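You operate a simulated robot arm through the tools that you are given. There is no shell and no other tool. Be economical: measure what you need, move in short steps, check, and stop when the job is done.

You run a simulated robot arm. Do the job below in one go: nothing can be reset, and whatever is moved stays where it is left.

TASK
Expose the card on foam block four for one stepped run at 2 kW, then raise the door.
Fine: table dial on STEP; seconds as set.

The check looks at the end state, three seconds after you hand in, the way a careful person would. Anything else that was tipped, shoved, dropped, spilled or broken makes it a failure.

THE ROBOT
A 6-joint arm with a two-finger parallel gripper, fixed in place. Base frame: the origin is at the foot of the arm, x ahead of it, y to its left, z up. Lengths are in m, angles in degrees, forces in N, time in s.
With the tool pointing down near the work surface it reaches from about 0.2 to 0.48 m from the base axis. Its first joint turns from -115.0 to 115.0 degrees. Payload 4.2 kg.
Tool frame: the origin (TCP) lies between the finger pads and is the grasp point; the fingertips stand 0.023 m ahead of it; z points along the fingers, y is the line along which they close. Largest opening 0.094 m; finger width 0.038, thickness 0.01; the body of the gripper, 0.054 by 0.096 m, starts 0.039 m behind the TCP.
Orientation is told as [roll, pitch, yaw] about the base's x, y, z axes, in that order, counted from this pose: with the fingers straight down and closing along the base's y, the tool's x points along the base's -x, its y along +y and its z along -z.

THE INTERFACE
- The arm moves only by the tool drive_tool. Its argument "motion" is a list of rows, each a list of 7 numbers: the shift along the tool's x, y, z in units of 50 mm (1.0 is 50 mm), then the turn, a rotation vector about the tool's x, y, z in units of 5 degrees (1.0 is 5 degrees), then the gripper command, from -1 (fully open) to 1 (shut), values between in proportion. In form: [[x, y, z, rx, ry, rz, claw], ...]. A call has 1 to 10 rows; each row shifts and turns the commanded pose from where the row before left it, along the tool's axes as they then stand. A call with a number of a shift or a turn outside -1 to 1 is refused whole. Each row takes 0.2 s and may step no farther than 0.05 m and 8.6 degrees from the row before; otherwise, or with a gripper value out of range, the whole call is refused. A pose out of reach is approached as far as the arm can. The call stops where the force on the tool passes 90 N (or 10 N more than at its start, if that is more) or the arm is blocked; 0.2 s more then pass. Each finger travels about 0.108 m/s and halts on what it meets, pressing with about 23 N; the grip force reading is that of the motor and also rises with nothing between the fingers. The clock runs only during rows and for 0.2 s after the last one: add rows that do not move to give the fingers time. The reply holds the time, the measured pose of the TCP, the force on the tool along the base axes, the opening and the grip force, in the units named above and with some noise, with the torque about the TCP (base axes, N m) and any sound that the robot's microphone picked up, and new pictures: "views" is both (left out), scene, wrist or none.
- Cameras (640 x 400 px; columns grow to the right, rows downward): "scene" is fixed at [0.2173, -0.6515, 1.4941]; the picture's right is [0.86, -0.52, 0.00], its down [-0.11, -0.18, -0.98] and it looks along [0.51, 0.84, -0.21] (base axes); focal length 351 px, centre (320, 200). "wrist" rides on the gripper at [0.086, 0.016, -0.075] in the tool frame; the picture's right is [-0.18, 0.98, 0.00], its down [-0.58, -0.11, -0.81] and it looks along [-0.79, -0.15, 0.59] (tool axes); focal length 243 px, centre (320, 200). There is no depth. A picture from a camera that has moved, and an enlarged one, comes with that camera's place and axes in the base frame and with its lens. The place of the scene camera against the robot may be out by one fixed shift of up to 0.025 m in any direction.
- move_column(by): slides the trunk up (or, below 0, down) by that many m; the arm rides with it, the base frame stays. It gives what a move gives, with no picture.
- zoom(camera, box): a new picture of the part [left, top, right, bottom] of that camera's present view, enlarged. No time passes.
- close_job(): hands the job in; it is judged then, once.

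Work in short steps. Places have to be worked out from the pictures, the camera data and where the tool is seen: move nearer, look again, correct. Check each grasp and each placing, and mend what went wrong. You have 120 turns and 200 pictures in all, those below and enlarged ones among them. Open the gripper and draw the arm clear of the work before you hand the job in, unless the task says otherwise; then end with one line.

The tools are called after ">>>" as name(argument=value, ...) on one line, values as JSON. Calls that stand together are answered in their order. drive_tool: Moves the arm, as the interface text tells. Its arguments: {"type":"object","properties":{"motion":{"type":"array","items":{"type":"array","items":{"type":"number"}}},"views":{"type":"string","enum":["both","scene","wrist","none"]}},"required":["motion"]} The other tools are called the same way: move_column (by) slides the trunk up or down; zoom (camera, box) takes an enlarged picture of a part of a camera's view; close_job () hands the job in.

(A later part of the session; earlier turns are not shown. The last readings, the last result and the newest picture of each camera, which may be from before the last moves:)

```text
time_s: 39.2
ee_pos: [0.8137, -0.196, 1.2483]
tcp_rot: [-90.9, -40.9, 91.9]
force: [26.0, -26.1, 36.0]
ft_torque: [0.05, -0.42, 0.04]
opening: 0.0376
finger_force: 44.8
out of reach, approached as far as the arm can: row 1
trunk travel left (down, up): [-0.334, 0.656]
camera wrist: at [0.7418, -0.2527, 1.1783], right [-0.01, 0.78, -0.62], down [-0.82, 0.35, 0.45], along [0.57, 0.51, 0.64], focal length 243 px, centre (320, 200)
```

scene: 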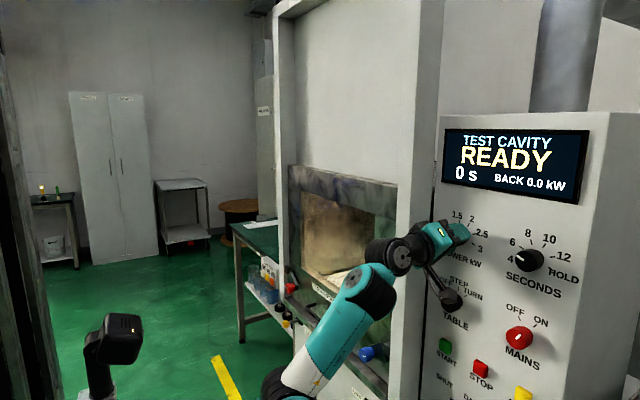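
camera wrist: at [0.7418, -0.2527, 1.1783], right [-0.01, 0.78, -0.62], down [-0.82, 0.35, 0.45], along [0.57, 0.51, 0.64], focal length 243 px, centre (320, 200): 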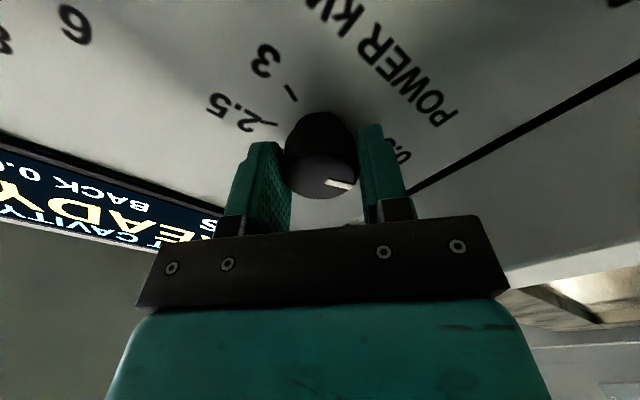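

Gripped (38 mm). The tool sags ~4 mm (reach edge); raise the trunk 4 mm to relieve the force.

>>> move_column(by=0.004)

>>> drive_tool(motion=[[0, 0, 0, 0, 0, 1, 1], [0, 0, 0, 0, 0, 1, 1]], views="wrist")

```text
time_s: 39.8
ee_pos: [0.8141, -0.1957, 1.2482]
tcp_rot: [-90.1, -40.9, 91.2]
force: [-24.6, -24.4, -10.8]
ft_torque: [-0.04, -0.34, -1.24]
opening: 0.0377
finger_force: 45.2
trunk travel left (down, up): [-0.338, 0.652]
```

```text
time_s: 40.4
ee_pos: [0.8132, -0.1954, 1.2492]
tcp_rot: [-90.2, -50.7, 91.6]
force: [-26.8, -20.1, -19.1]
ft_torque: [-0.01, -0.32, -1.03]
opening: 0.038
finger_force: 45.1
trunk travel left (down, up): [-0.338, 0.652]
camera wrist: at [0.7417, -0.2396, 1.1715], right [-0.02, 0.88, -0.48], down [-0.81, 0.26, 0.52], along [0.58, 0.4, 0.71], focal length 243 px, centre (320, 200)
```

wrist: 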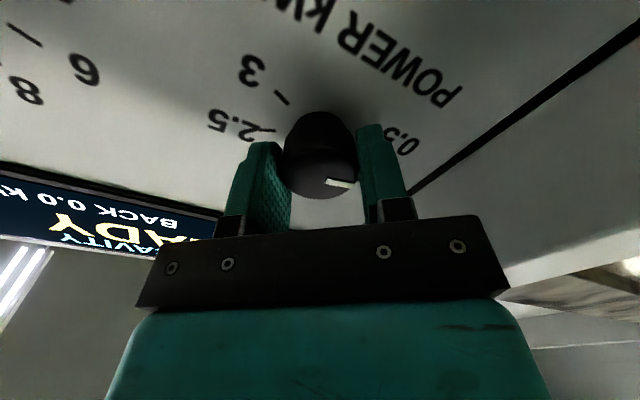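

Knob turns with the gripper. Continue 50°.

>>> drive_tool(motion=[[0, 0, 0, 0, 0, 1, 1], [0, 0, 0, 0, 0, 1, 1], [0, 0, 0, 0, 0, 1, 1], [0, 0, 0, 0, 0, 1, 1], [0, 0, 0, 0, 0, 1, 1], [0, 0, 0, 0, 0, 1, 1], [0, 0, 0, 0, 0, 1, 1], [0, 0, 0, 0, 0, 1, 1], [0, 0, 0, 0, 0, 1, 1], [0, 0, 0, 0, 0, 1, 1]], views="wrist")

```text
time_s: 42.6
ee_pos: [0.8144, -0.1946, 1.2505]
tcp_rot: [91.5, -79.2, -90.2]
force: [-10.0, -20.5, -12.1]
ft_torque: [0.0, -0.41, -1.36]
opening: 0.0379
finger_force: 45.2
trunk travel left (down, up): [-0.338, 0.652]
camera wrist: at [0.7406, -0.1652, 1.1673], right [-0.02, 0.93, 0.37], down [-0.8, -0.24, 0.55], along [0.59, -0.28, 0.75], focal length 243 px, centre (320, 200)
```

wrist: 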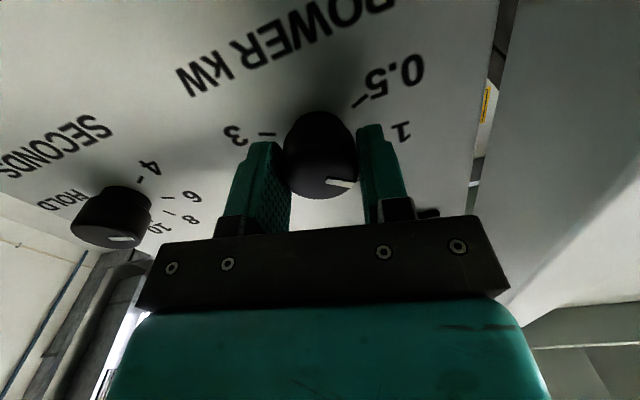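

60° done. Continue another 50°, then compare.

>>> drive_tool(motion=[[0, 0, 0, 0, 0, 1, 1], [0, 0, 0, 0, 0, 1, 1], [0, 0, 0, 0, 0, 1, 1], [0, 0, 0, 0, 0, 1, 1], [0, 0, 0, 0, 0, 1, 1], [0, 0, 0, 0, 0, 1, 1], [0, 0, 0, 0, 0, 1, 1], [0, 0, 0, 0, 0, 1, 1], [0, 0, 0, 0, 0, 1, 1], [0, 0, 0, 0, 0, 1, 1]], views="both")

```text
time_s: 44.8
ee_pos: [0.8147, -0.1959, 1.2505]
tcp_rot: [90.3, -29.2, -88.9]
force: [-7.2, -23.6, -8.4]
ft_torque: [-0.03, 0.39, -1.6]
opening: 0.0379
finger_force: 45.2
trunk travel left (down, up): [-0.338, 0.652]
camera wrist: at [0.7393, -0.114, 1.221], right [-0.01, 0.32, 0.95], down [-0.79, -0.58, 0.18], along [0.61, -0.75, 0.26], focal length 243 px, centre (320, 200)
```

scene: 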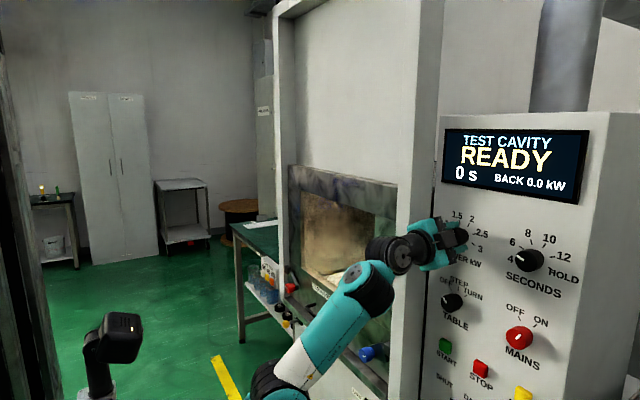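
wrist: 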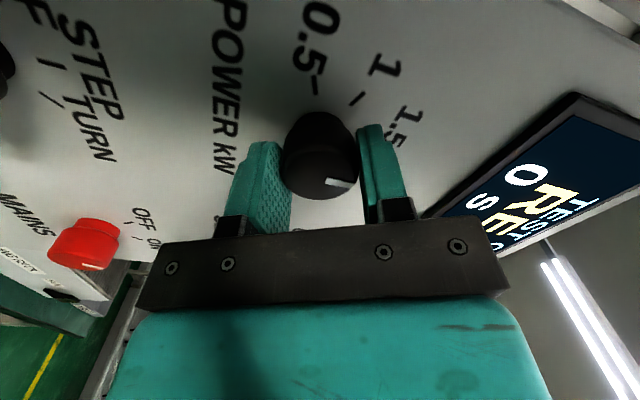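

Tick geometry computed from the earlier view gives 45° spacing, so 2 kW needs 135° in total: 25° more.

>>> drive_tool(motion=[[0, 0, 0, 0, 0, 1, 1], [0, 0, 0, 0, 0, 1, 1], [0, 0, 0, 0, 0, 1, 1], [0, 0, 0, 0, 0, 1, 1], [0, 0, 0, 0, 0, 1, 1]], views="wrist")

```text
time_s: 46.0
ee_pos: [0.8151, -0.1952, 1.2494]
tcp_rot: [90.4, -4.1, -88.8]
force: [14.4, -26.3, 7.4]
ft_torque: [-0.06, 0.72, -0.85]
opening: 0.0377
finger_force: 44.8
trunk travel left (down, up): [-0.338, 0.652]
camera wrist: at [0.739, -0.11, 1.2586], right [0.0, -0.11, 0.99], down [-0.79, -0.61, -0.07], along [0.61, -0.79, -0.09], focal length 243 px, centre (320, 200)
```

wrist: 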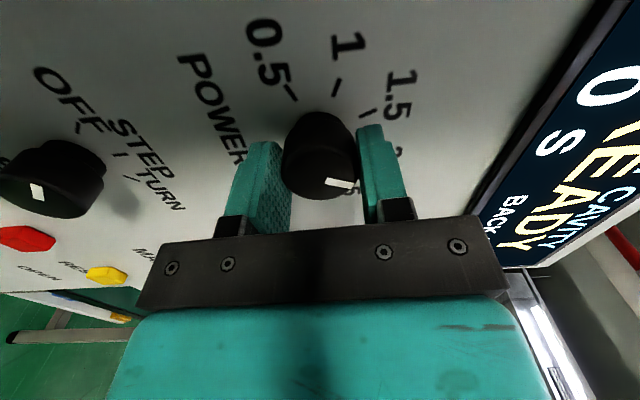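

Release and back off to verify the pointer.

>>> drive_tool(motion=[[0, 0, 0, 0, 0, 0, -1], [0, 0, 0, 0, 0, 0, -1], [0, 0, 0, 0, 0, 0, -1], [0, 0, -0.9, 0, 0, 0, -1], [0, 0, -0.9, 0, 0, 0, -1]], views="both")

>>> zoom(camera="scene", box=[420, 200, 516, 260])

>>> zoom(camera="wrist", box=[220, 20, 420, 145])

```text
time_s: 47.2
ee_pos: [0.7252, -0.1945, 1.2472]
tcp_rot: [90.2, -4.4, -88.5]
force: [-0.2, -0.5, -0.3]
ft_torque: [-0.05, -0.03, 0.01]
opening: 0.0936
finger_force: 0.1
trunk travel left (down, up): [-0.338, 0.652]
camera wrist: at [0.6492, -0.1082, 1.2566], right [0.0, -0.11, 0.99], down [-0.79, -0.61, -0.07], along [0.61, -0.79, -0.08], focal length 243 px, centre (320, 200)
```

scene: 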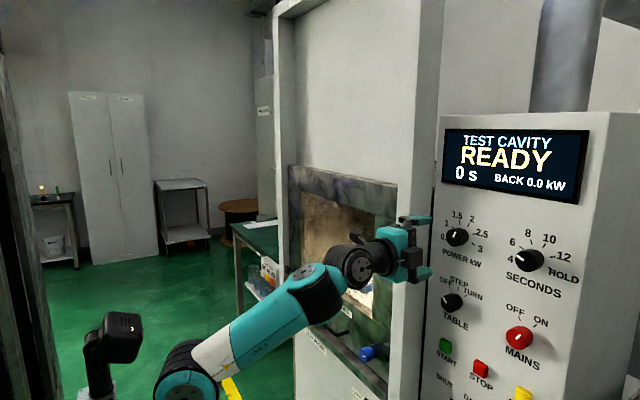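
wrist: 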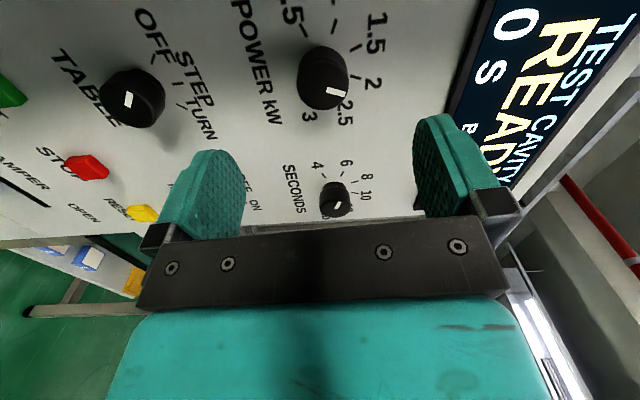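

```text
6.67 times, centred on (468, 230) of scene
camera zoom: at [0.2173, -0.6515, 1.4941], right [0.86, -0.52, 0.0], down [-0.11, -0.18, -0.98], along [0.51, 0.84, -0.21], focal length 2342 px, centre (-667, 0)
```

zoom: 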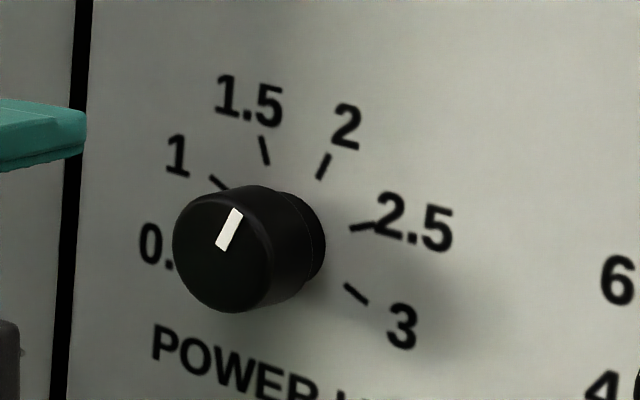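

```text
3.20 times, centred on (320, 82) of wrist
camera zoom: at [0.6492, -0.1082, 1.2566], right [0.0, -0.11, 0.99], down [-0.79, -0.61, -0.07], along [0.61, -0.79, -0.08], focal length 776 px, centre (320, 576)
```

zoom: 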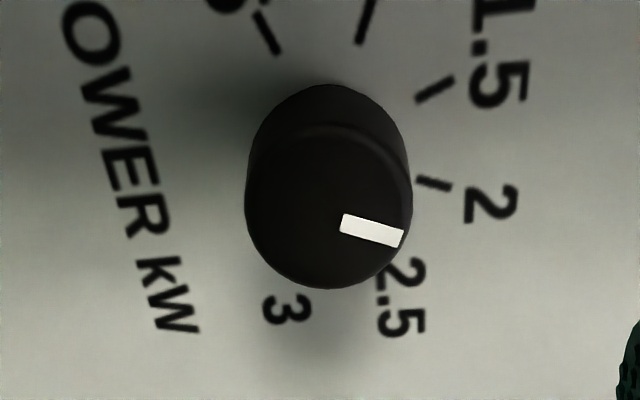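

Pointer is exactly on 2. TABLE knob is at about (0.827, −0.195, 1.103); lower the trunk 0.147 and rotate the tool back.

>>> move_column(by=-0.145)

>>> drive_tool(motion=[[0, 0, 0, 0, 0, -1, -1], [0, 0, 0, 0, 0, -1.0, -1], [0, 0, 0, 0, 0, -1, -1], [0, 0, 0, 0, 0, -1, -1], [0, 0, 0, 0, 0, -1, -1], [0, 0, 0, 0, 0, -1, -1], [0, 0, 0, 0, 0, -1, -1], [0, 0, 0, 0, 0, -1, -1], [0, 0, 0, 0, 0, -1, -1], [0, 0, 0, 0, 0, -1, -1]], views="wrist")

```text
time_s: 48.9
ee_pos: [0.7256, -0.1938, 1.1059]
tcp_rot: [90.4, -4.3, -88.4]
force: [0.0, -0.1, 0.3]
ft_torque: [0.0, 0.03, -0.01]
opening: 0.0939
finger_force: 0.0
trunk travel left (down, up): [-0.193, 0.797]
```

```text
time_s: 51.1
ee_pos: [0.7252, -0.193, 1.1046]
tcp_rot: [90.7, -54.5, -88.9]
force: [0.4, 0.1, -0.7]
ft_torque: [0.0, -0.03, 0.0]
opening: 0.0942
finger_force: 0.0
trunk travel left (down, up): [-0.193, 0.797]
camera wrist: at [0.6497, -0.1323, 1.0422], right [-0.02, 0.69, 0.72], down [-0.8, -0.45, 0.41], along [0.6, -0.56, 0.56], focal length 243 px, centre (320, 200)
```

wrist: 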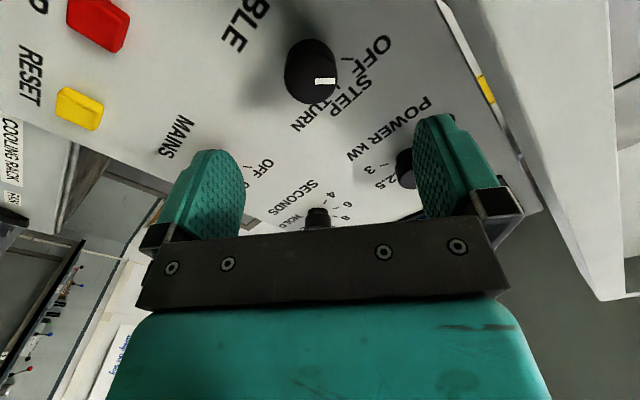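

Nearly aligned. Zoom to measure tick angles before gripping.

>>> zoom(camera="wrist", box=[240, 20, 400, 120])

```text
4.00 times, centred on (320, 70) of wrist
camera zoom: at [0.6497, -0.1323, 1.0422], right [-0.02, 0.69, 0.72], down [-0.8, -0.45, 0.41], along [0.6, -0.56, 0.56], focal length 970 px, centre (320, 720)
```

zoom: 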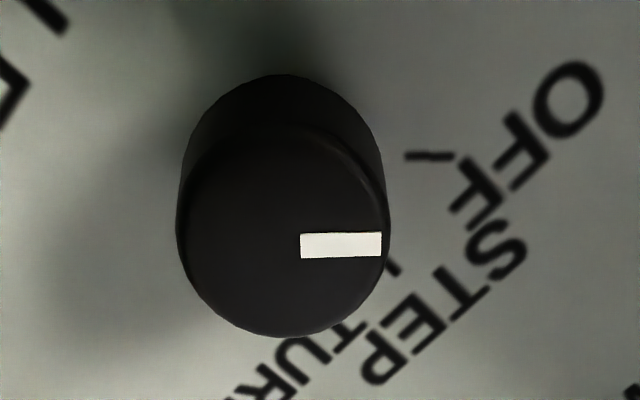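

OFF tick lies at −45°, so STEP is +45° clockwise. Advance, grip, and turn 45°.

>>> drive_tool(motion=[[0, -0.08, 0.6, 0, 0, 0, -1], [0, 0, 0.6, 0, 0, 0, -1], [0, 0, 0.56, 0, 0, 0, -1], [0, 0, 0, 0, 0, 0, 1], [0, 0, 0, 0, 0, 0, 1], [0, 0, 0, 0, 0, 0, 1], [0, 0, 0, 0, 0, 0, 1]], views="wrist")

```text
time_s: 52.7
ee_pos: [0.8141, -0.1959, 1.1011]
tcp_rot: [90.5, -54.4, -89.0]
force: [-0.2, -1.9, 3.9]
ft_torque: [0.0, 0.71, -0.72]
opening: 0.0382
finger_force: 44.9
trunk travel left (down, up): [-0.193, 0.797]
camera wrist: at [0.7383, -0.1355, 1.0398], right [-0.02, 0.69, 0.72], down [-0.8, -0.45, 0.4], along [0.6, -0.57, 0.56], focal length 243 px, centre (320, 200)
```

wrist: 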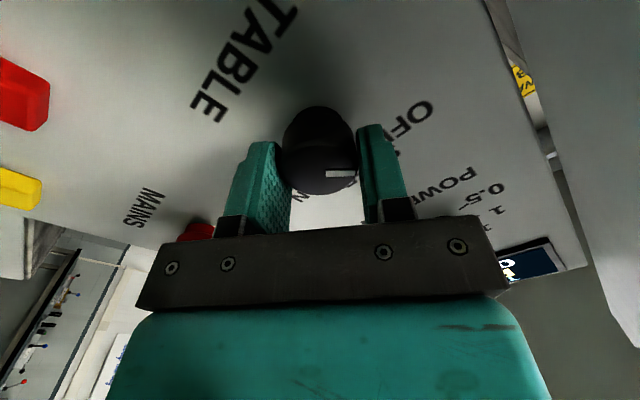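

Good grip. Turn +45°, release, back off, check.

>>> drive_tool(motion=[[0, 0, 0, 0, 0, 1, 1], [0, 0, 0, 0, 0, 1, 1], [0, 0, 0, 0, 0, 1, 1], [0, 0, 0, 0, 0, 1, 1], [0, 0, 0, 0, 0, 1, 1], [0, 0, 0, 0, 0, 1, 1], [0, 0, 0, 0, 0, 1, 1], [0, 0, 0, 0, 0, 1, 1], [0, 0, 0, 0, 0, 1, 1], [0, 0, 0, 0, 0, 0, 1]], views="none")

>>> drive_tool(motion=[[0, 0, 0, 0, 0, 0, -1], [0, 0, 0, 0, 0, 0, -1], [0, 0, 0, 0, 0, 0, -1], [0, 0, -0.9, 0, 0, 0, -1], [0, 0, -0.9, 0, 0, 0, -1]], views="wrist")

>>> zoom(camera="scene", box=[420, 265, 516, 325])

```text
time_s: 54.9
ee_pos: [0.8154, -0.1968, 1.1006]
tcp_rot: [90.0, -9.2, -88.7]
force: [-21.9, -23.2, -25.1]
ft_torque: [-0.1, 0.71, -0.95]
opening: 0.0375
finger_force: 44.8
trunk travel left (down, up): [-0.193, 0.797]
```

```text
time_s: 56.1
ee_pos: [0.7199, -0.195, 1.0984]
tcp_rot: [90.3, -9.3, -88.5]
force: [0.7, 1.1, -1.2]
ft_torque: [0.0, -0.03, 0.03]
opening: 0.0938
finger_force: 0.1
trunk travel left (down, up): [-0.193, 0.797]
camera wrist: at [0.6446, -0.1106, 1.1014], right [0.0, -0.02, 1.0], down [-0.79, -0.61, -0.02], along [0.61, -0.79, -0.01], focal length 243 px, centre (320, 200)
```

wrist: 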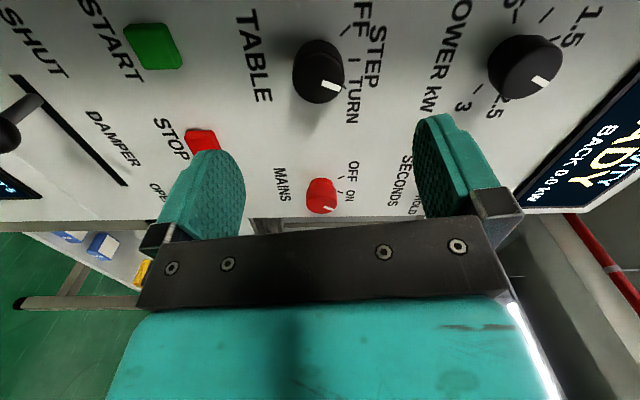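

```text
6.67 times, centred on (468, 295) of scene
camera zoom: at [0.2173, -0.6515, 1.4941], right [0.86, -0.52, 0.0], down [-0.11, -0.18, -0.98], along [0.51, 0.84, -0.21], focal length 2342 px, centre (-667, -433)
```

zoom: 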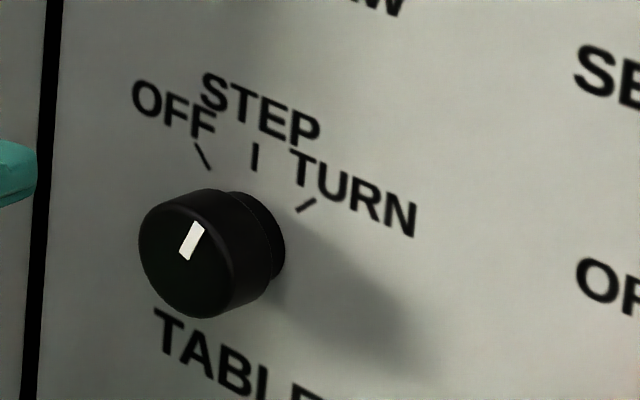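

Pointer looks a bit past STEP. Zoom in on the wrist view to quantify.

>>> zoom(camera="wrist", box=[260, 20, 420, 120])

```text
4.00 times, centred on (340, 70) of wrist
camera zoom: at [0.6446, -0.1106, 1.1014], right [0.0, -0.02, 1.0], down [-0.79, -0.61, -0.02], along [0.61, -0.79, -0.01], focal length 970 px, centre (240, 720)
```

zoom: 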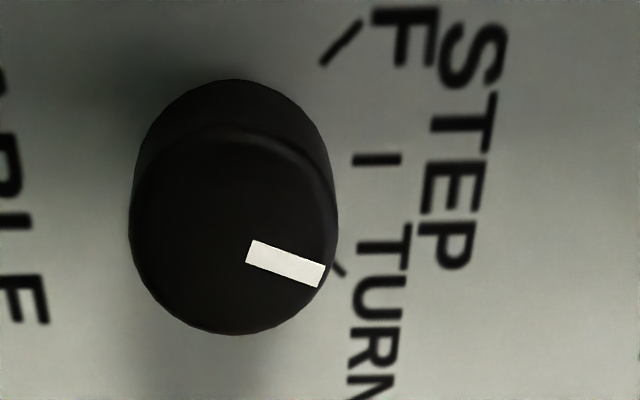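

Pointer is ~20° past STEP (it seems to have slipped at release). Re-grip, centring a bit better, and observe.

>>> drive_tool(motion=[[0, 0.07, 0.6, 0, 0, 0, -1], [0, 0, 0.6, 0, 0, 0, -1], [0, 0, 0.64, 0, 0, 0, -1], [0, 0, 0, 0, 0, 0, 1], [0, 0, 0, 0, 0, 0, 1], [0, 0, 0, 0, 0, 0, 1], [0, 0, 0, 0, 0, 0, 1]], views="wrist")

>>> zoom(camera="wrist", box=[240, 70, 440, 195])

```text
time_s: 57.7
ee_pos: [0.8159, -0.1964, 1.101]
tcp_rot: [89.6, -9.2, -88.5]
force: [-18.8, -2.1, -43.3]
ft_torque: [-0.05, -0.07, 0.23]
opening: 0.0376
finger_force: 45.0
trunk travel left (down, up): [-0.193, 0.797]
camera wrist: at [0.7392, -0.1106, 1.1019], right [0.01, -0.02, 1.0], down [-0.79, -0.61, -0.01], along [0.61, -0.79, -0.02], focal length 243 px, centre (320, 200)
```

wrist: 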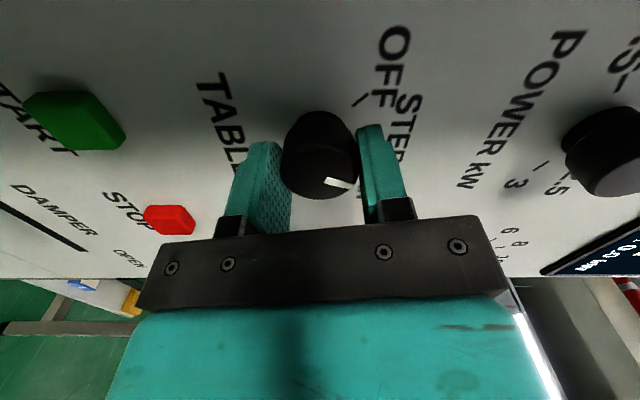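

```text
3.20 times, centred on (340, 132) of wrist
camera zoom: at [0.7392, -0.1106, 1.1019], right [0.01, -0.02, 1.0], down [-0.79, -0.61, -0.01], along [0.61, -0.79, -0.02], focal length 776 px, centre (256, 416)
```

zoom: 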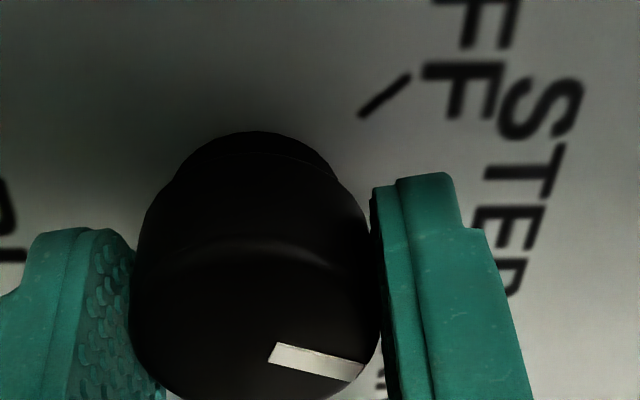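

Turn back 20°, then view while gripped.

>>> drive_tool(motion=[[0, 0, 0, 0, 0, -1, 1], [0, 0, 0, 0, 0, -1, 1], [0, 0, 0, 0, 0, -1, 1], [0, 0, 0, 0, 0, -0.8, 1], [0, 0, 0, 0, 0, 0, 1]], views="wrist")

>>> drive_tool(motion=[[0, 0, 0, 0, 0, 0, -1], [0, 0, 0, 0, 0, 0, -1], [0, 0, 0, 0, 0, 0, -1], [0, 0, -0.9, 0, 0, 0, -1], [0, 0, -0.9, 0, 0, 0, -1]], views="wrist")

>>> zoom(camera="wrist", box=[260, 20, 420, 120])

>>> zoom(camera="scene", box=[420, 265, 516, 325])

```text
time_s: 58.9
ee_pos: [0.8159, -0.197, 1.1002]
tcp_rot: [89.4, -28.3, -88.5]
force: [-30.3, -9.0, -48.9]
ft_torque: [-0.1, 1.15, -0.72]
opening: 0.0377
finger_force: 45.0
trunk travel left (down, up): [-0.193, 0.797]
camera wrist: at [0.7402, -0.1149, 1.0742], right [0.0, 0.3, 0.95], down [-0.79, -0.58, 0.19], along [0.61, -0.75, 0.24], focal length 243 px, centre (320, 200)
```

wrist: 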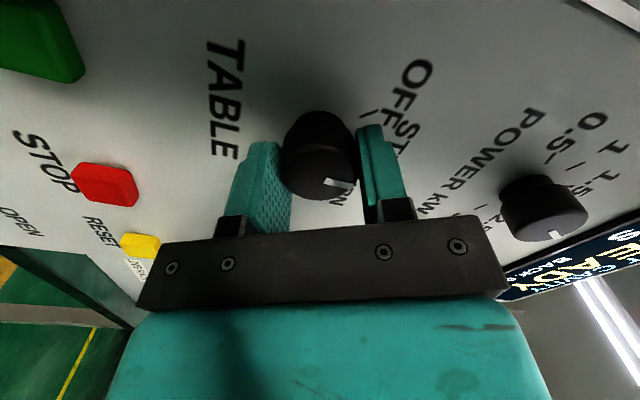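

```text
time_s: 60.1
ee_pos: [0.7244, -0.1964, 1.1057]
tcp_rot: [90.3, -28.3, -88.6]
force: [-0.2, -0.1, 0.1]
ft_torque: [-0.01, -0.03, 0.02]
opening: 0.0941
finger_force: 0.0
trunk travel left (down, up): [-0.193, 0.797]
camera wrist: at [0.6486, -0.115, 1.0779], right [-0.01, 0.31, 0.95], down [-0.79, -0.58, 0.18], along [0.61, -0.75, 0.25], focal length 243 px, centre (320, 200)
```

wrist: 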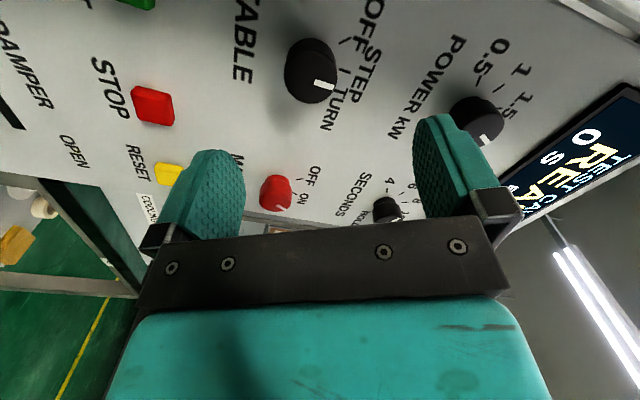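

```text
4.00 times, centred on (340, 70) of wrist
camera zoom: at [0.6486, -0.115, 1.0779], right [-0.01, 0.31, 0.95], down [-0.79, -0.58, 0.18], along [0.61, -0.75, 0.25], focal length 970 px, centre (240, 720)
```

zoom: 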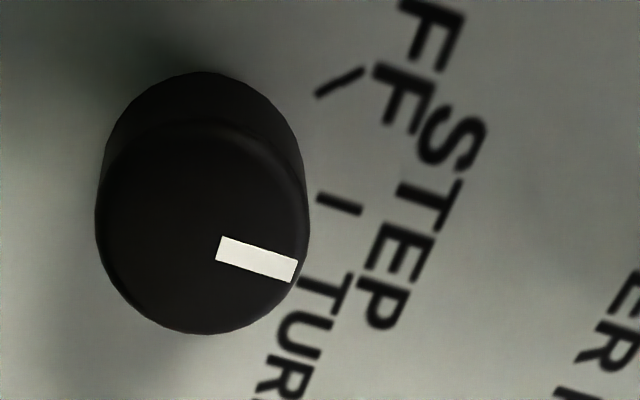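

```text
6.67 times, centred on (468, 295) of scene
camera zoom: at [0.2173, -0.6515, 1.4941], right [0.86, -0.52, 0.0], down [-0.11, -0.18, -0.98], along [0.51, 0.84, -0.21], focal length 2342 px, centre (-667, -433)
```

zoom: 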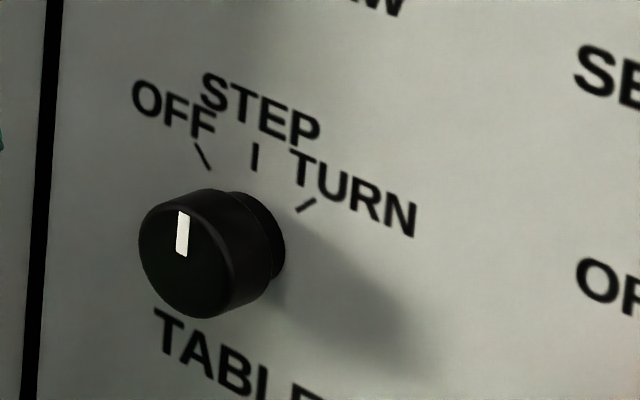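

TABLE pointer now parallel to STEP. Next START at about (0.84, −0.18, 0.98); the damper lever ball is below near z≈0.91, so I look carefully. Close gripper and lower trunk while still backed off.

>>> move_column(by=-0.1)

>>> drive_tool(motion=[[0, 0, -0.4, 0, 0, 1, 1], [0, 0, 0, 0, 0, 1, 1], [0, 0, 0, 0, 0, 1, 1], [0, 0, 0, 0, 0, 1, 1], [0, 0, 0, 0, 0, 1, 1], [0, 0, 0, 0, 0, 1, 1]], views="both")

```text
time_s: 61.4
ee_pos: [0.7252, -0.1964, 1.0068]
tcp_rot: [90.4, -28.3, -88.7]
force: [-0.3, 0.2, -0.6]
ft_torque: [0.01, 0.03, -0.04]
opening: 0.0941
finger_force: 0.1
trunk travel left (down, up): [-0.093, 0.897]
```

```text
time_s: 62.8
ee_pos: [0.7047, -0.1964, 1.0063]
tcp_rot: [90.2, 1.7, -88.5]
force: [-0.7, -0.5, -0.5]
ft_torque: [0.01, 0.02, -0.01]
opening: 0.0
finger_force: 23.0
trunk travel left (down, up): [-0.093, 0.897]
camera wrist: at [0.6281, -0.1134, 1.0237], right [0.0, -0.21, 0.98], down [-0.79, -0.6, -0.13], along [0.61, -0.77, -0.17], focal length 243 px, centre (320, 200)
```

scene: 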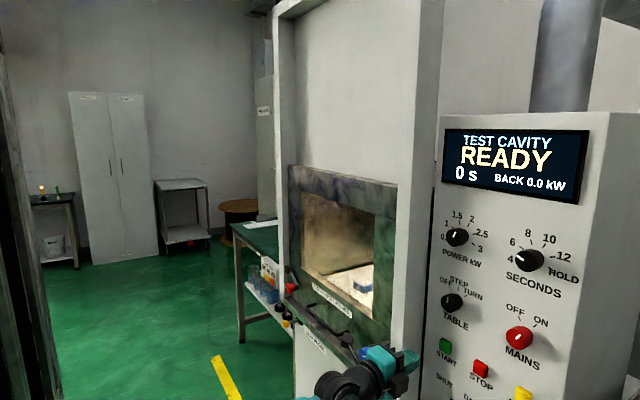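
wrist: 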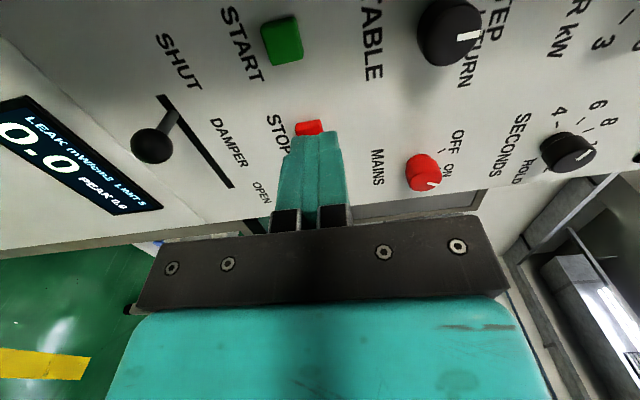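

START centre at (0.84, −0.179, 0.980); lever ball at z≈0.85, clear. Align and approach to ~15 mm before it.

>>> drive_tool(motion=[[0.35, -0.54, 0, 0, 0, 0, 1], [0, 0, 0.6, 0, 0, 0, 1], [0, 0, 0.6, 0, 0, 0, 1], [0, 0, 0.55, 0, 0, 0, 1]], views="wrist")

>>> zoom(camera="wrist", box=[200, 20, 440, 220])

```text
time_s: 63.8
ee_pos: [0.7924, -0.1752, 0.9787]
tcp_rot: [90.4, 1.6, -88.5]
force: [0.1, 0.7, 0.4]
ft_torque: [0.0, 0.03, 0.03]
opening: 0.0
finger_force: 23.2
trunk travel left (down, up): [-0.093, 0.897]
camera wrist: at [0.7163, -0.0915, 0.9965], right [0.0, -0.21, 0.98], down [-0.79, -0.6, -0.13], along [0.61, -0.77, -0.17], focal length 243 px, centre (320, 200)
```

wrist: 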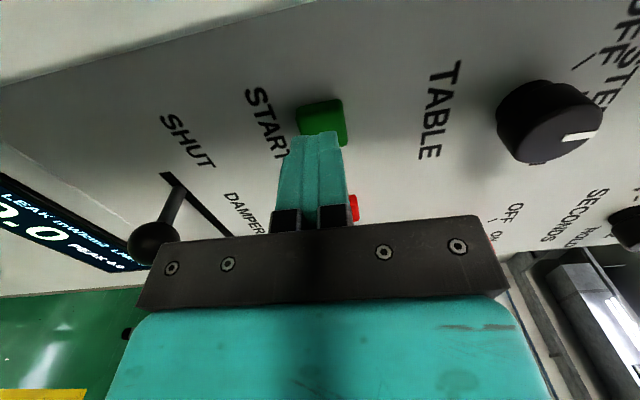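

```text
2.00 times, centred on (320, 120) of wrist
camera zoom: at [0.7163, -0.0915, 0.9965], right [0.0, -0.21, 0.98], down [-0.79, -0.6, -0.13], along [0.61, -0.77, -0.17], focal length 485 px, centre (320, 360)
```

zoom: 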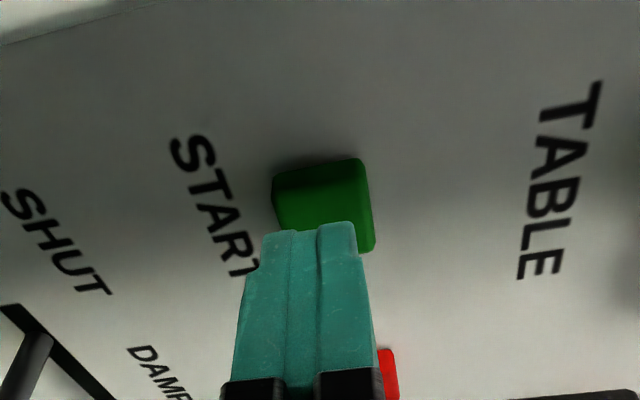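

Aligned. Confirm dials once more in the scene, then press in small steps.

>>> zoom(camera="scene", box=[430, 200, 590, 360])

>>> drive_tool(motion=[[0, 0.05, 0.2, 0, 0, 0, 1], [0, 0, 0.15, 0, 0, 0, 1], [0, 0, 0.1, 0, 0, 0, 1], [0, 0, 0.1, 0, 0, 0, 1]], views="scene")

```text
2.50 times, centred on (510, 280) of scene
camera zoom: at [0.2173, -0.6515, 1.4941], right [0.86, -0.52, 0.0], down [-0.11, -0.18, -0.98], along [0.51, 0.84, -0.21], focal length 878 px, centre (-155, 0)
```

zoom: 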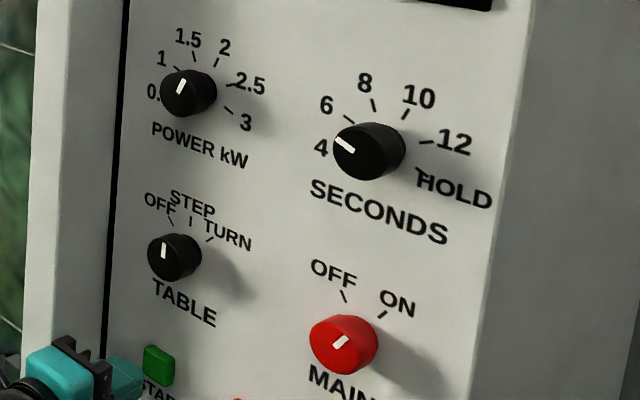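

```text
time_s: 64.8
ee_pos: [0.8195, -0.1742, 0.9832]
tcp_rot: [90.3, 1.7, -88.3]
force: [-10.6, 2.1, -4.1]
ft_torque: [0.1, 0.09, -0.17]
opening: 0.0
finger_force: 22.8
trunk travel left (down, up): [-0.093, 0.897]
heard: click
```

scene: 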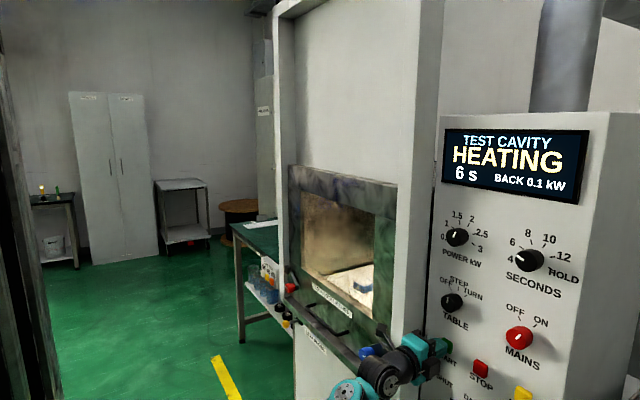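

Click heard, HEATING with 6 s. Back off and wait for the end.

>>> drive_tool(motion=[[0, 0, -0.6, 0, 0, 0, 1], [0, 0, -0.8, 0, 0, 0, 1], [0, 0, -0.8, 0, 0, 0, 1], [0, 0, 0, 0, 0, 0, 1], [0, 0, 0, 0, 0, 0, 1], [0, 0, 0, 0, 0, 0, 1], [0, 0, 0, 0, 0, 0, 1], [0, 0, 0, 0, 0, 0, 1]], views="scene")

>>> drive_tool(motion=[[0, 0, 0, 0, 0, 0, 1], [0, 0, 0, 0, 0, 0, 1], [0, 0, 0, 0, 0, 0, 1], [0, 0, 0, 0, 0, 0, 1], [0, 0, 0, 0, 0, 0, 1], [0, 0, 0, 0, 0, 0, 1], [0, 0, 0, 0, 0, 0, 1], [0, 0, 0, 0, 0, 0, 1], [0, 0, 0, 0, 0, 0, 1], [0, 0, 0, 0, 0, 0, 1]], views="none")

>>> drive_tool(motion=[[0, 0, 0, 0, 0, 0, 1], [0, 0, 0, 0, 0, 0, 1], [0, 0, 0, 0, 0, 0, 1], [0, 0, 0, 0, 0, 0, 1], [0, 0, 0, 0, 0, 0, 1], [0, 0, 0, 0, 0, 0, 1], [0, 0, 0, 0, 0, 0, 1], [0, 0, 0, 0, 0, 0, 1], [0, 0, 0, 0, 0, 0, 1], [0, 0, 0, 0, 0, 0, 1]], views="scene")

```text
time_s: 66.6
ee_pos: [0.7093, -0.1803, 0.9808]
tcp_rot: [90.3, 1.6, -88.5]
force: [-1.0, -0.9, -0.1]
ft_torque: [0.01, -0.03, 0.01]
opening: 0.0
finger_force: 23.2
trunk travel left (down, up): [-0.093, 0.897]
```

scene: 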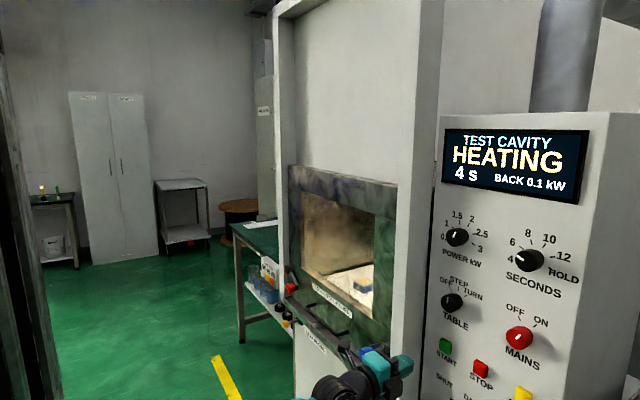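

```text
time_s: 68.8
ee_pos: [0.7095, -0.18, 0.9821]
tcp_rot: [90.4, 1.5, -88.5]
force: [-0.1, 0.7, -0.2]
ft_torque: [0.02, -0.01, 0.0]
opening: 0.0002
finger_force: 23.3
trunk travel left (down, up): [-0.093, 0.897]
```

```text
time_s: 71.0
ee_pos: [0.7084, -0.1796, 0.982]
tcp_rot: [90.3, 1.6, -88.5]
force: [-0.4, -0.1, 0.3]
ft_torque: [0.0, 0.01, -0.02]
opening: 0.0
finger_force: 22.8
trunk travel left (down, up): [-0.093, 0.897]
```

scene: 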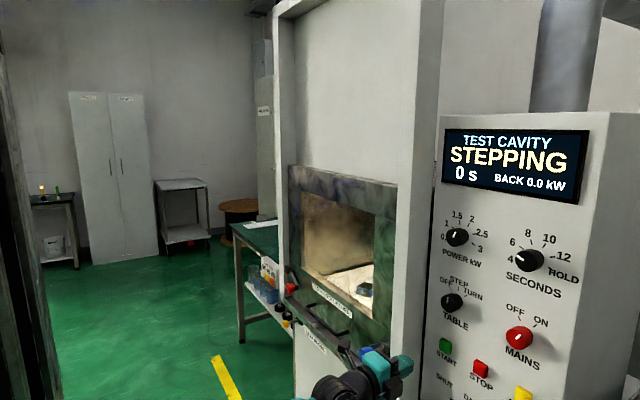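

Run finished, table stepping. Meanwhile retreat and move toward the blue latch to inspect it.

>>> drive_tool(motion=[[0, 0, -0.9, 0, 0, 0, 1], [0, 0, -0.9, 0, 0, 0, 1], [0.9, 0, 0, 0, 0, 0, -1], [0.9, 0, 0, 0, 0, 0, -1], [0.9, 0, 0, 0, 0, 0, -1], [0.9, 0, 0, 0, 0, 0, -1]], views="both")

```text
time_s: 72.4
ee_pos: [0.6145, -0.0008, 0.9866]
tcp_rot: [90.3, 1.6, -88.5]
force: [0.9, 0.3, -0.2]
ft_torque: [-0.01, 0.04, -0.04]
opening: 0.094
finger_force: 0.1
trunk travel left (down, up): [-0.093, 0.897]
camera wrist: at [0.5382, 0.0829, 1.0048], right [0.0, -0.21, 0.98], down [-0.79, -0.6, -0.13], along [0.61, -0.77, -0.17], focal length 243 px, centre (320, 200)
```

scene: 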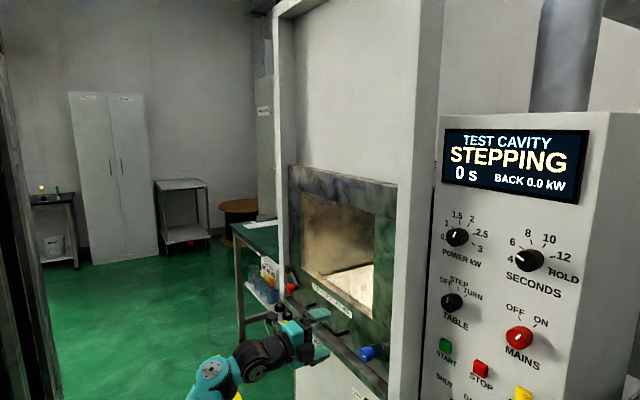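
wrist: 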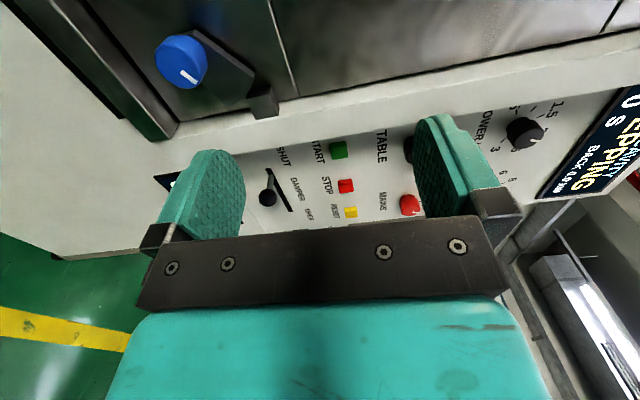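

Zoom on the blue latch.

>>> zoom(camera="wrist", box=[110, 10, 310, 135])

>>> zoom(camera="scene", box=[330, 320, 426, 380])

```text
3.20 times, centred on (210, 72) of wrist
camera zoom: at [0.5382, 0.0829, 1.0048], right [0.0, -0.21, 0.98], down [-0.79, -0.6, -0.13], along [0.61, -0.77, -0.17], focal length 776 px, centre (672, 608)
```

zoom: 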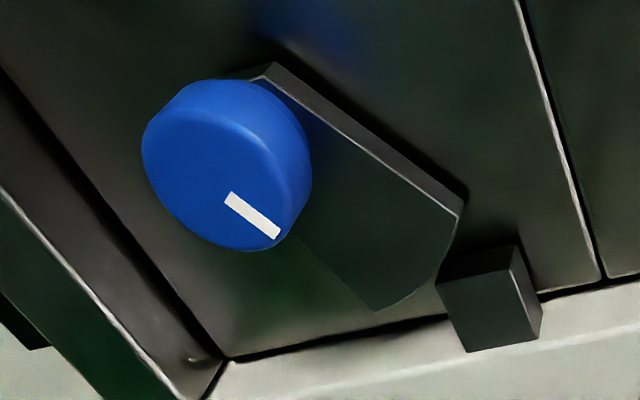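

```text
6.67 times, centred on (378, 350) of scene
camera zoom: at [0.2173, -0.6515, 1.4941], right [0.86, -0.52, 0.0], down [-0.11, -0.18, -0.98], along [0.51, 0.84, -0.21], focal length 2342 px, centre (-67, -800)
```

zoom: 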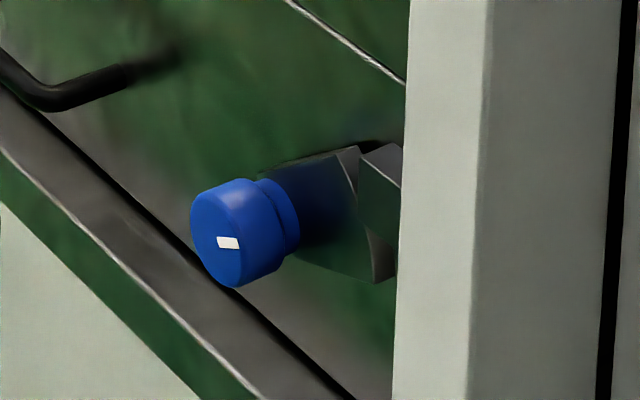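

The latch plate is fixed to the knob, its tip under a keeper; knob centre ≈ (0.769, 0.016, 0.861). I lower the trunk and rotate the tool back (camera below).

>>> move_column(by=-0.09)

>>> drive_tool(motion=[[0, 0, 0, 0, 0, -1, -1], [0, 0, 0, 0, 0, -1, -1], [0, 0, 0, 0, 0, -1, -1], [0, 0, 0, 0, 0, -1, -1], [0, 0, 0, 0, 0, -1, -1], [0, 0, 0, 0, 0, -1, -1], [0, 0, 0, 0, 0, -1, -1], [0, 0, 0, 0, 0, -1, -1], [0, 0, 0, 0, 0, -1, -1], [0, 0, 0, 0, 0, -1, -1]], views="none")

>>> drive_tool(motion=[[0, 0, 0, 0, 0, -1, -1], [0, 0, 0, 0, 0, -1, -1], [0, 0, 0, 0, 0, -1, -1], [0, 0, 0, 0, 0, -1, -1], [0, 0, 0, 0, 0, -1, -1], [0, 0, 0, 0, 0, -1, -1], [0, 0, 0, 0, 0, -1, -1], [0, 0, 0, 0, 0, -1, -1]], views="both")

```text
time_s: 73.7
ee_pos: [0.6152, -0.0009, 0.8972]
tcp_rot: [90.3, 1.6, -88.5]
force: [0.1, 0.1, 0.5]
ft_torque: [0.01, 0.01, 0.01]
opening: 0.0941
finger_force: 0.0
trunk travel left (down, up): [-0.003, 0.987]
```

```text
time_s: 75.9
ee_pos: [0.6148, -0.0008, 0.8983]
tcp_rot: [90.5, -48.5, -88.9]
force: [-0.1, 0.1, 0.2]
ft_torque: [0.02, -0.01, 0.01]
opening: 0.0937
finger_force: 0.1
trunk travel left (down, up): [-0.003, 0.987]
```

```text
time_s: 77.7
ee_pos: [0.6155, -0.0008, 0.8974]
tcp_rot: [102.5, -88.5, -101.0]
force: [0.3, -0.1, 0.5]
ft_torque: [0.02, 0.02, 0.0]
opening: 0.0939
finger_force: 0.1
trunk travel left (down, up): [-0.003, 0.987]
camera wrist: at [0.541, 0.0153, 0.8097], right [-0.03, 0.98, 0.21], down [-0.81, -0.15, 0.57], along [0.59, -0.15, 0.79], focal length 243 px, centre (320, 200)
```

scene: 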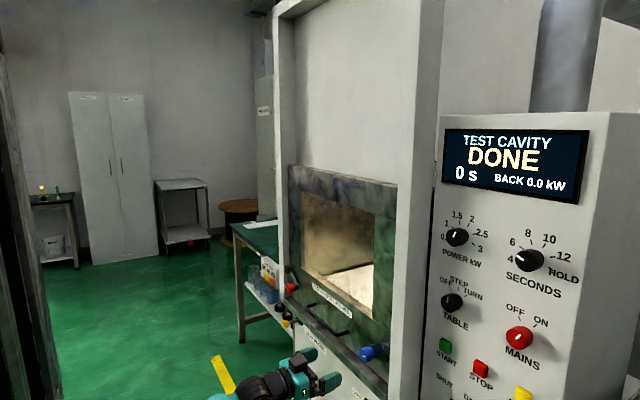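
wrist: 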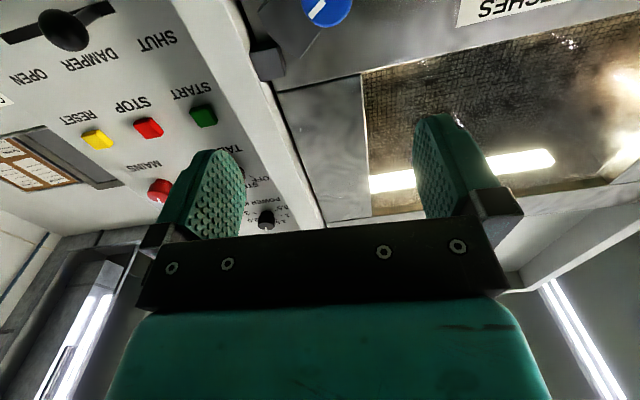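

DONE shown. Align laterally with the blue knob and approach partly.

>>> drive_tool(motion=[[0.4, 0.17, 0, 0, 0, 0, -1], [0.35, 0.17, 0.3, 0, 0, 0, -1], [0, 0, 0.7, 0, 0, 0, -1]], views="wrist")

>>> zoom(camera="wrist", box=[220, 0, 420, 125])

```text
time_s: 78.5
ee_pos: [0.6633, 0.0205, 0.8609]
tcp_rot: [102.9, -88.3, -101.5]
force: [0.3, 0.3, -0.5]
ft_torque: [0.0, 0.03, 0.02]
opening: 0.0942
finger_force: 0.1
trunk travel left (down, up): [-0.003, 0.987]
camera wrist: at [0.5898, 0.0359, 0.7732], right [-0.03, 0.98, 0.21], down [-0.81, -0.15, 0.57], along [0.59, -0.16, 0.79], focal length 243 px, centre (320, 200)
```

wrist: 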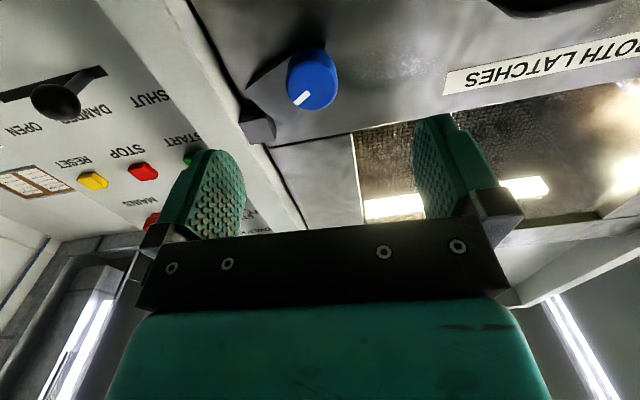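

```text
3.20 times, centred on (320, 62) of wrist
camera zoom: at [0.5898, 0.0359, 0.7732], right [-0.03, 0.98, 0.21], down [-0.81, -0.15, 0.57], along [0.59, -0.16, 0.79], focal length 776 px, centre (320, 640)
```

zoom: 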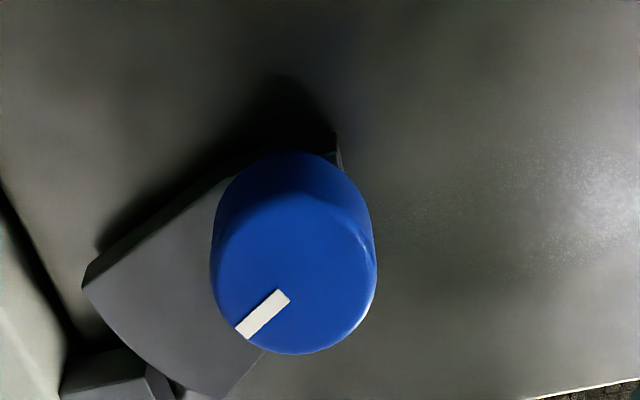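

Knob front ≈ (0.764, 0.016, 0.864). Correct laterally and advance to grip.

>>> drive_tool(motion=[[-0.04, -0.1, 0.6, 0, 0, 0, -1], [0, 0, 0.6, 0, 0, 0, -1]], views="wrist")

```text
time_s: 79.1
ee_pos: [0.7247, 0.0166, 0.8628]
tcp_rot: [103.2, -88.5, -101.9]
force: [1.0, 0.2, -0.6]
ft_torque: [-0.02, 0.01, 0.02]
opening: 0.0941
finger_force: 0.0
trunk travel left (down, up): [-0.003, 0.987]
camera wrist: at [0.6511, 0.0329, 0.7767], right [-0.03, 0.98, 0.21], down [-0.81, -0.15, 0.57], along [0.59, -0.15, 0.79], focal length 243 px, centre (320, 200)
```

wrist: 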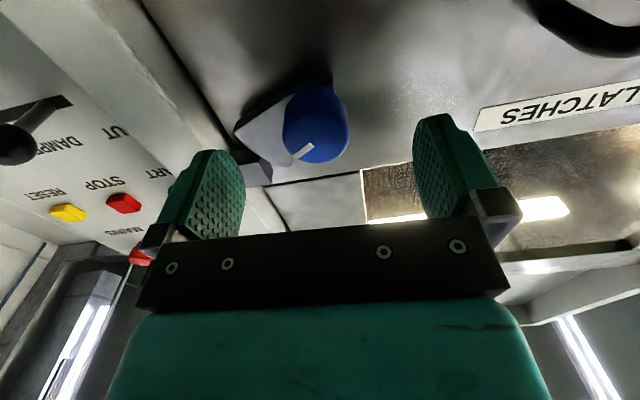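

Well centred. Advance 25 mm and grip.

>>> drive_tool(motion=[[0, -0.05, 0.48, 0, 0, 0, -1], [0, 0, 0, 0, 0, 0, 1], [0, 0, 0, 0, 0, 0, 1], [0, 0, 0, 0, 0, 0, 1], [0, 0, 0, 0, 0, 0, 1]], views="wrist")

>>> drive_tool(motion=[[0, 0, 0, 0, 0, 1, 1], [0, 0, 0, 0, 0, 1, 1], [0, 0, 0, 0, 0, 1, 1], [0, 0, 0, 0, 0, 1, 1]], views="wrist")

```text
time_s: 80.3
ee_pos: [0.7496, 0.0151, 0.8646]
tcp_rot: [102.3, -88.4, -100.9]
force: [2.9, -1.6, 1.5]
ft_torque: [0.1, 0.29, -0.82]
opening: 0.0378
finger_force: 45.4
trunk travel left (down, up): [-0.003, 0.987]
camera wrist: at [0.6763, 0.0311, 0.7763], right [-0.03, 0.98, 0.21], down [-0.81, -0.15, 0.57], along [0.59, -0.16, 0.79], focal length 243 px, centre (320, 200)
```

wrist: 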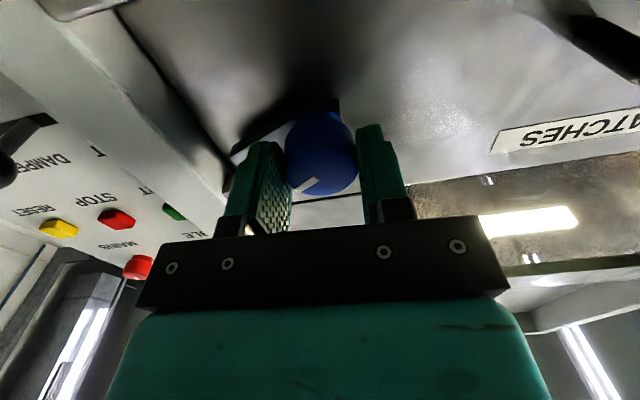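

```text
time_s: 81.3
ee_pos: [0.7492, 0.0161, 0.8642]
tcp_rot: [91.1, -68.5, -89.3]
force: [35.0, 15.0, 20.9]
ft_torque: [0.0, 0.01, -0.67]
opening: 0.038
finger_force: 44.7
trunk travel left (down, up): [-0.003, 0.987]
camera wrist: at [0.6747, 0.0595, 0.7876], right [-0.03, 0.85, 0.53], down [-0.8, -0.34, 0.49], along [0.6, -0.41, 0.69], focal length 243 px, centre (320, 200)
```

wrist: 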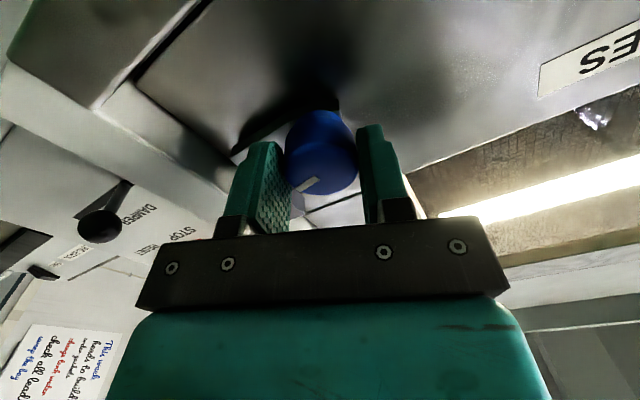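

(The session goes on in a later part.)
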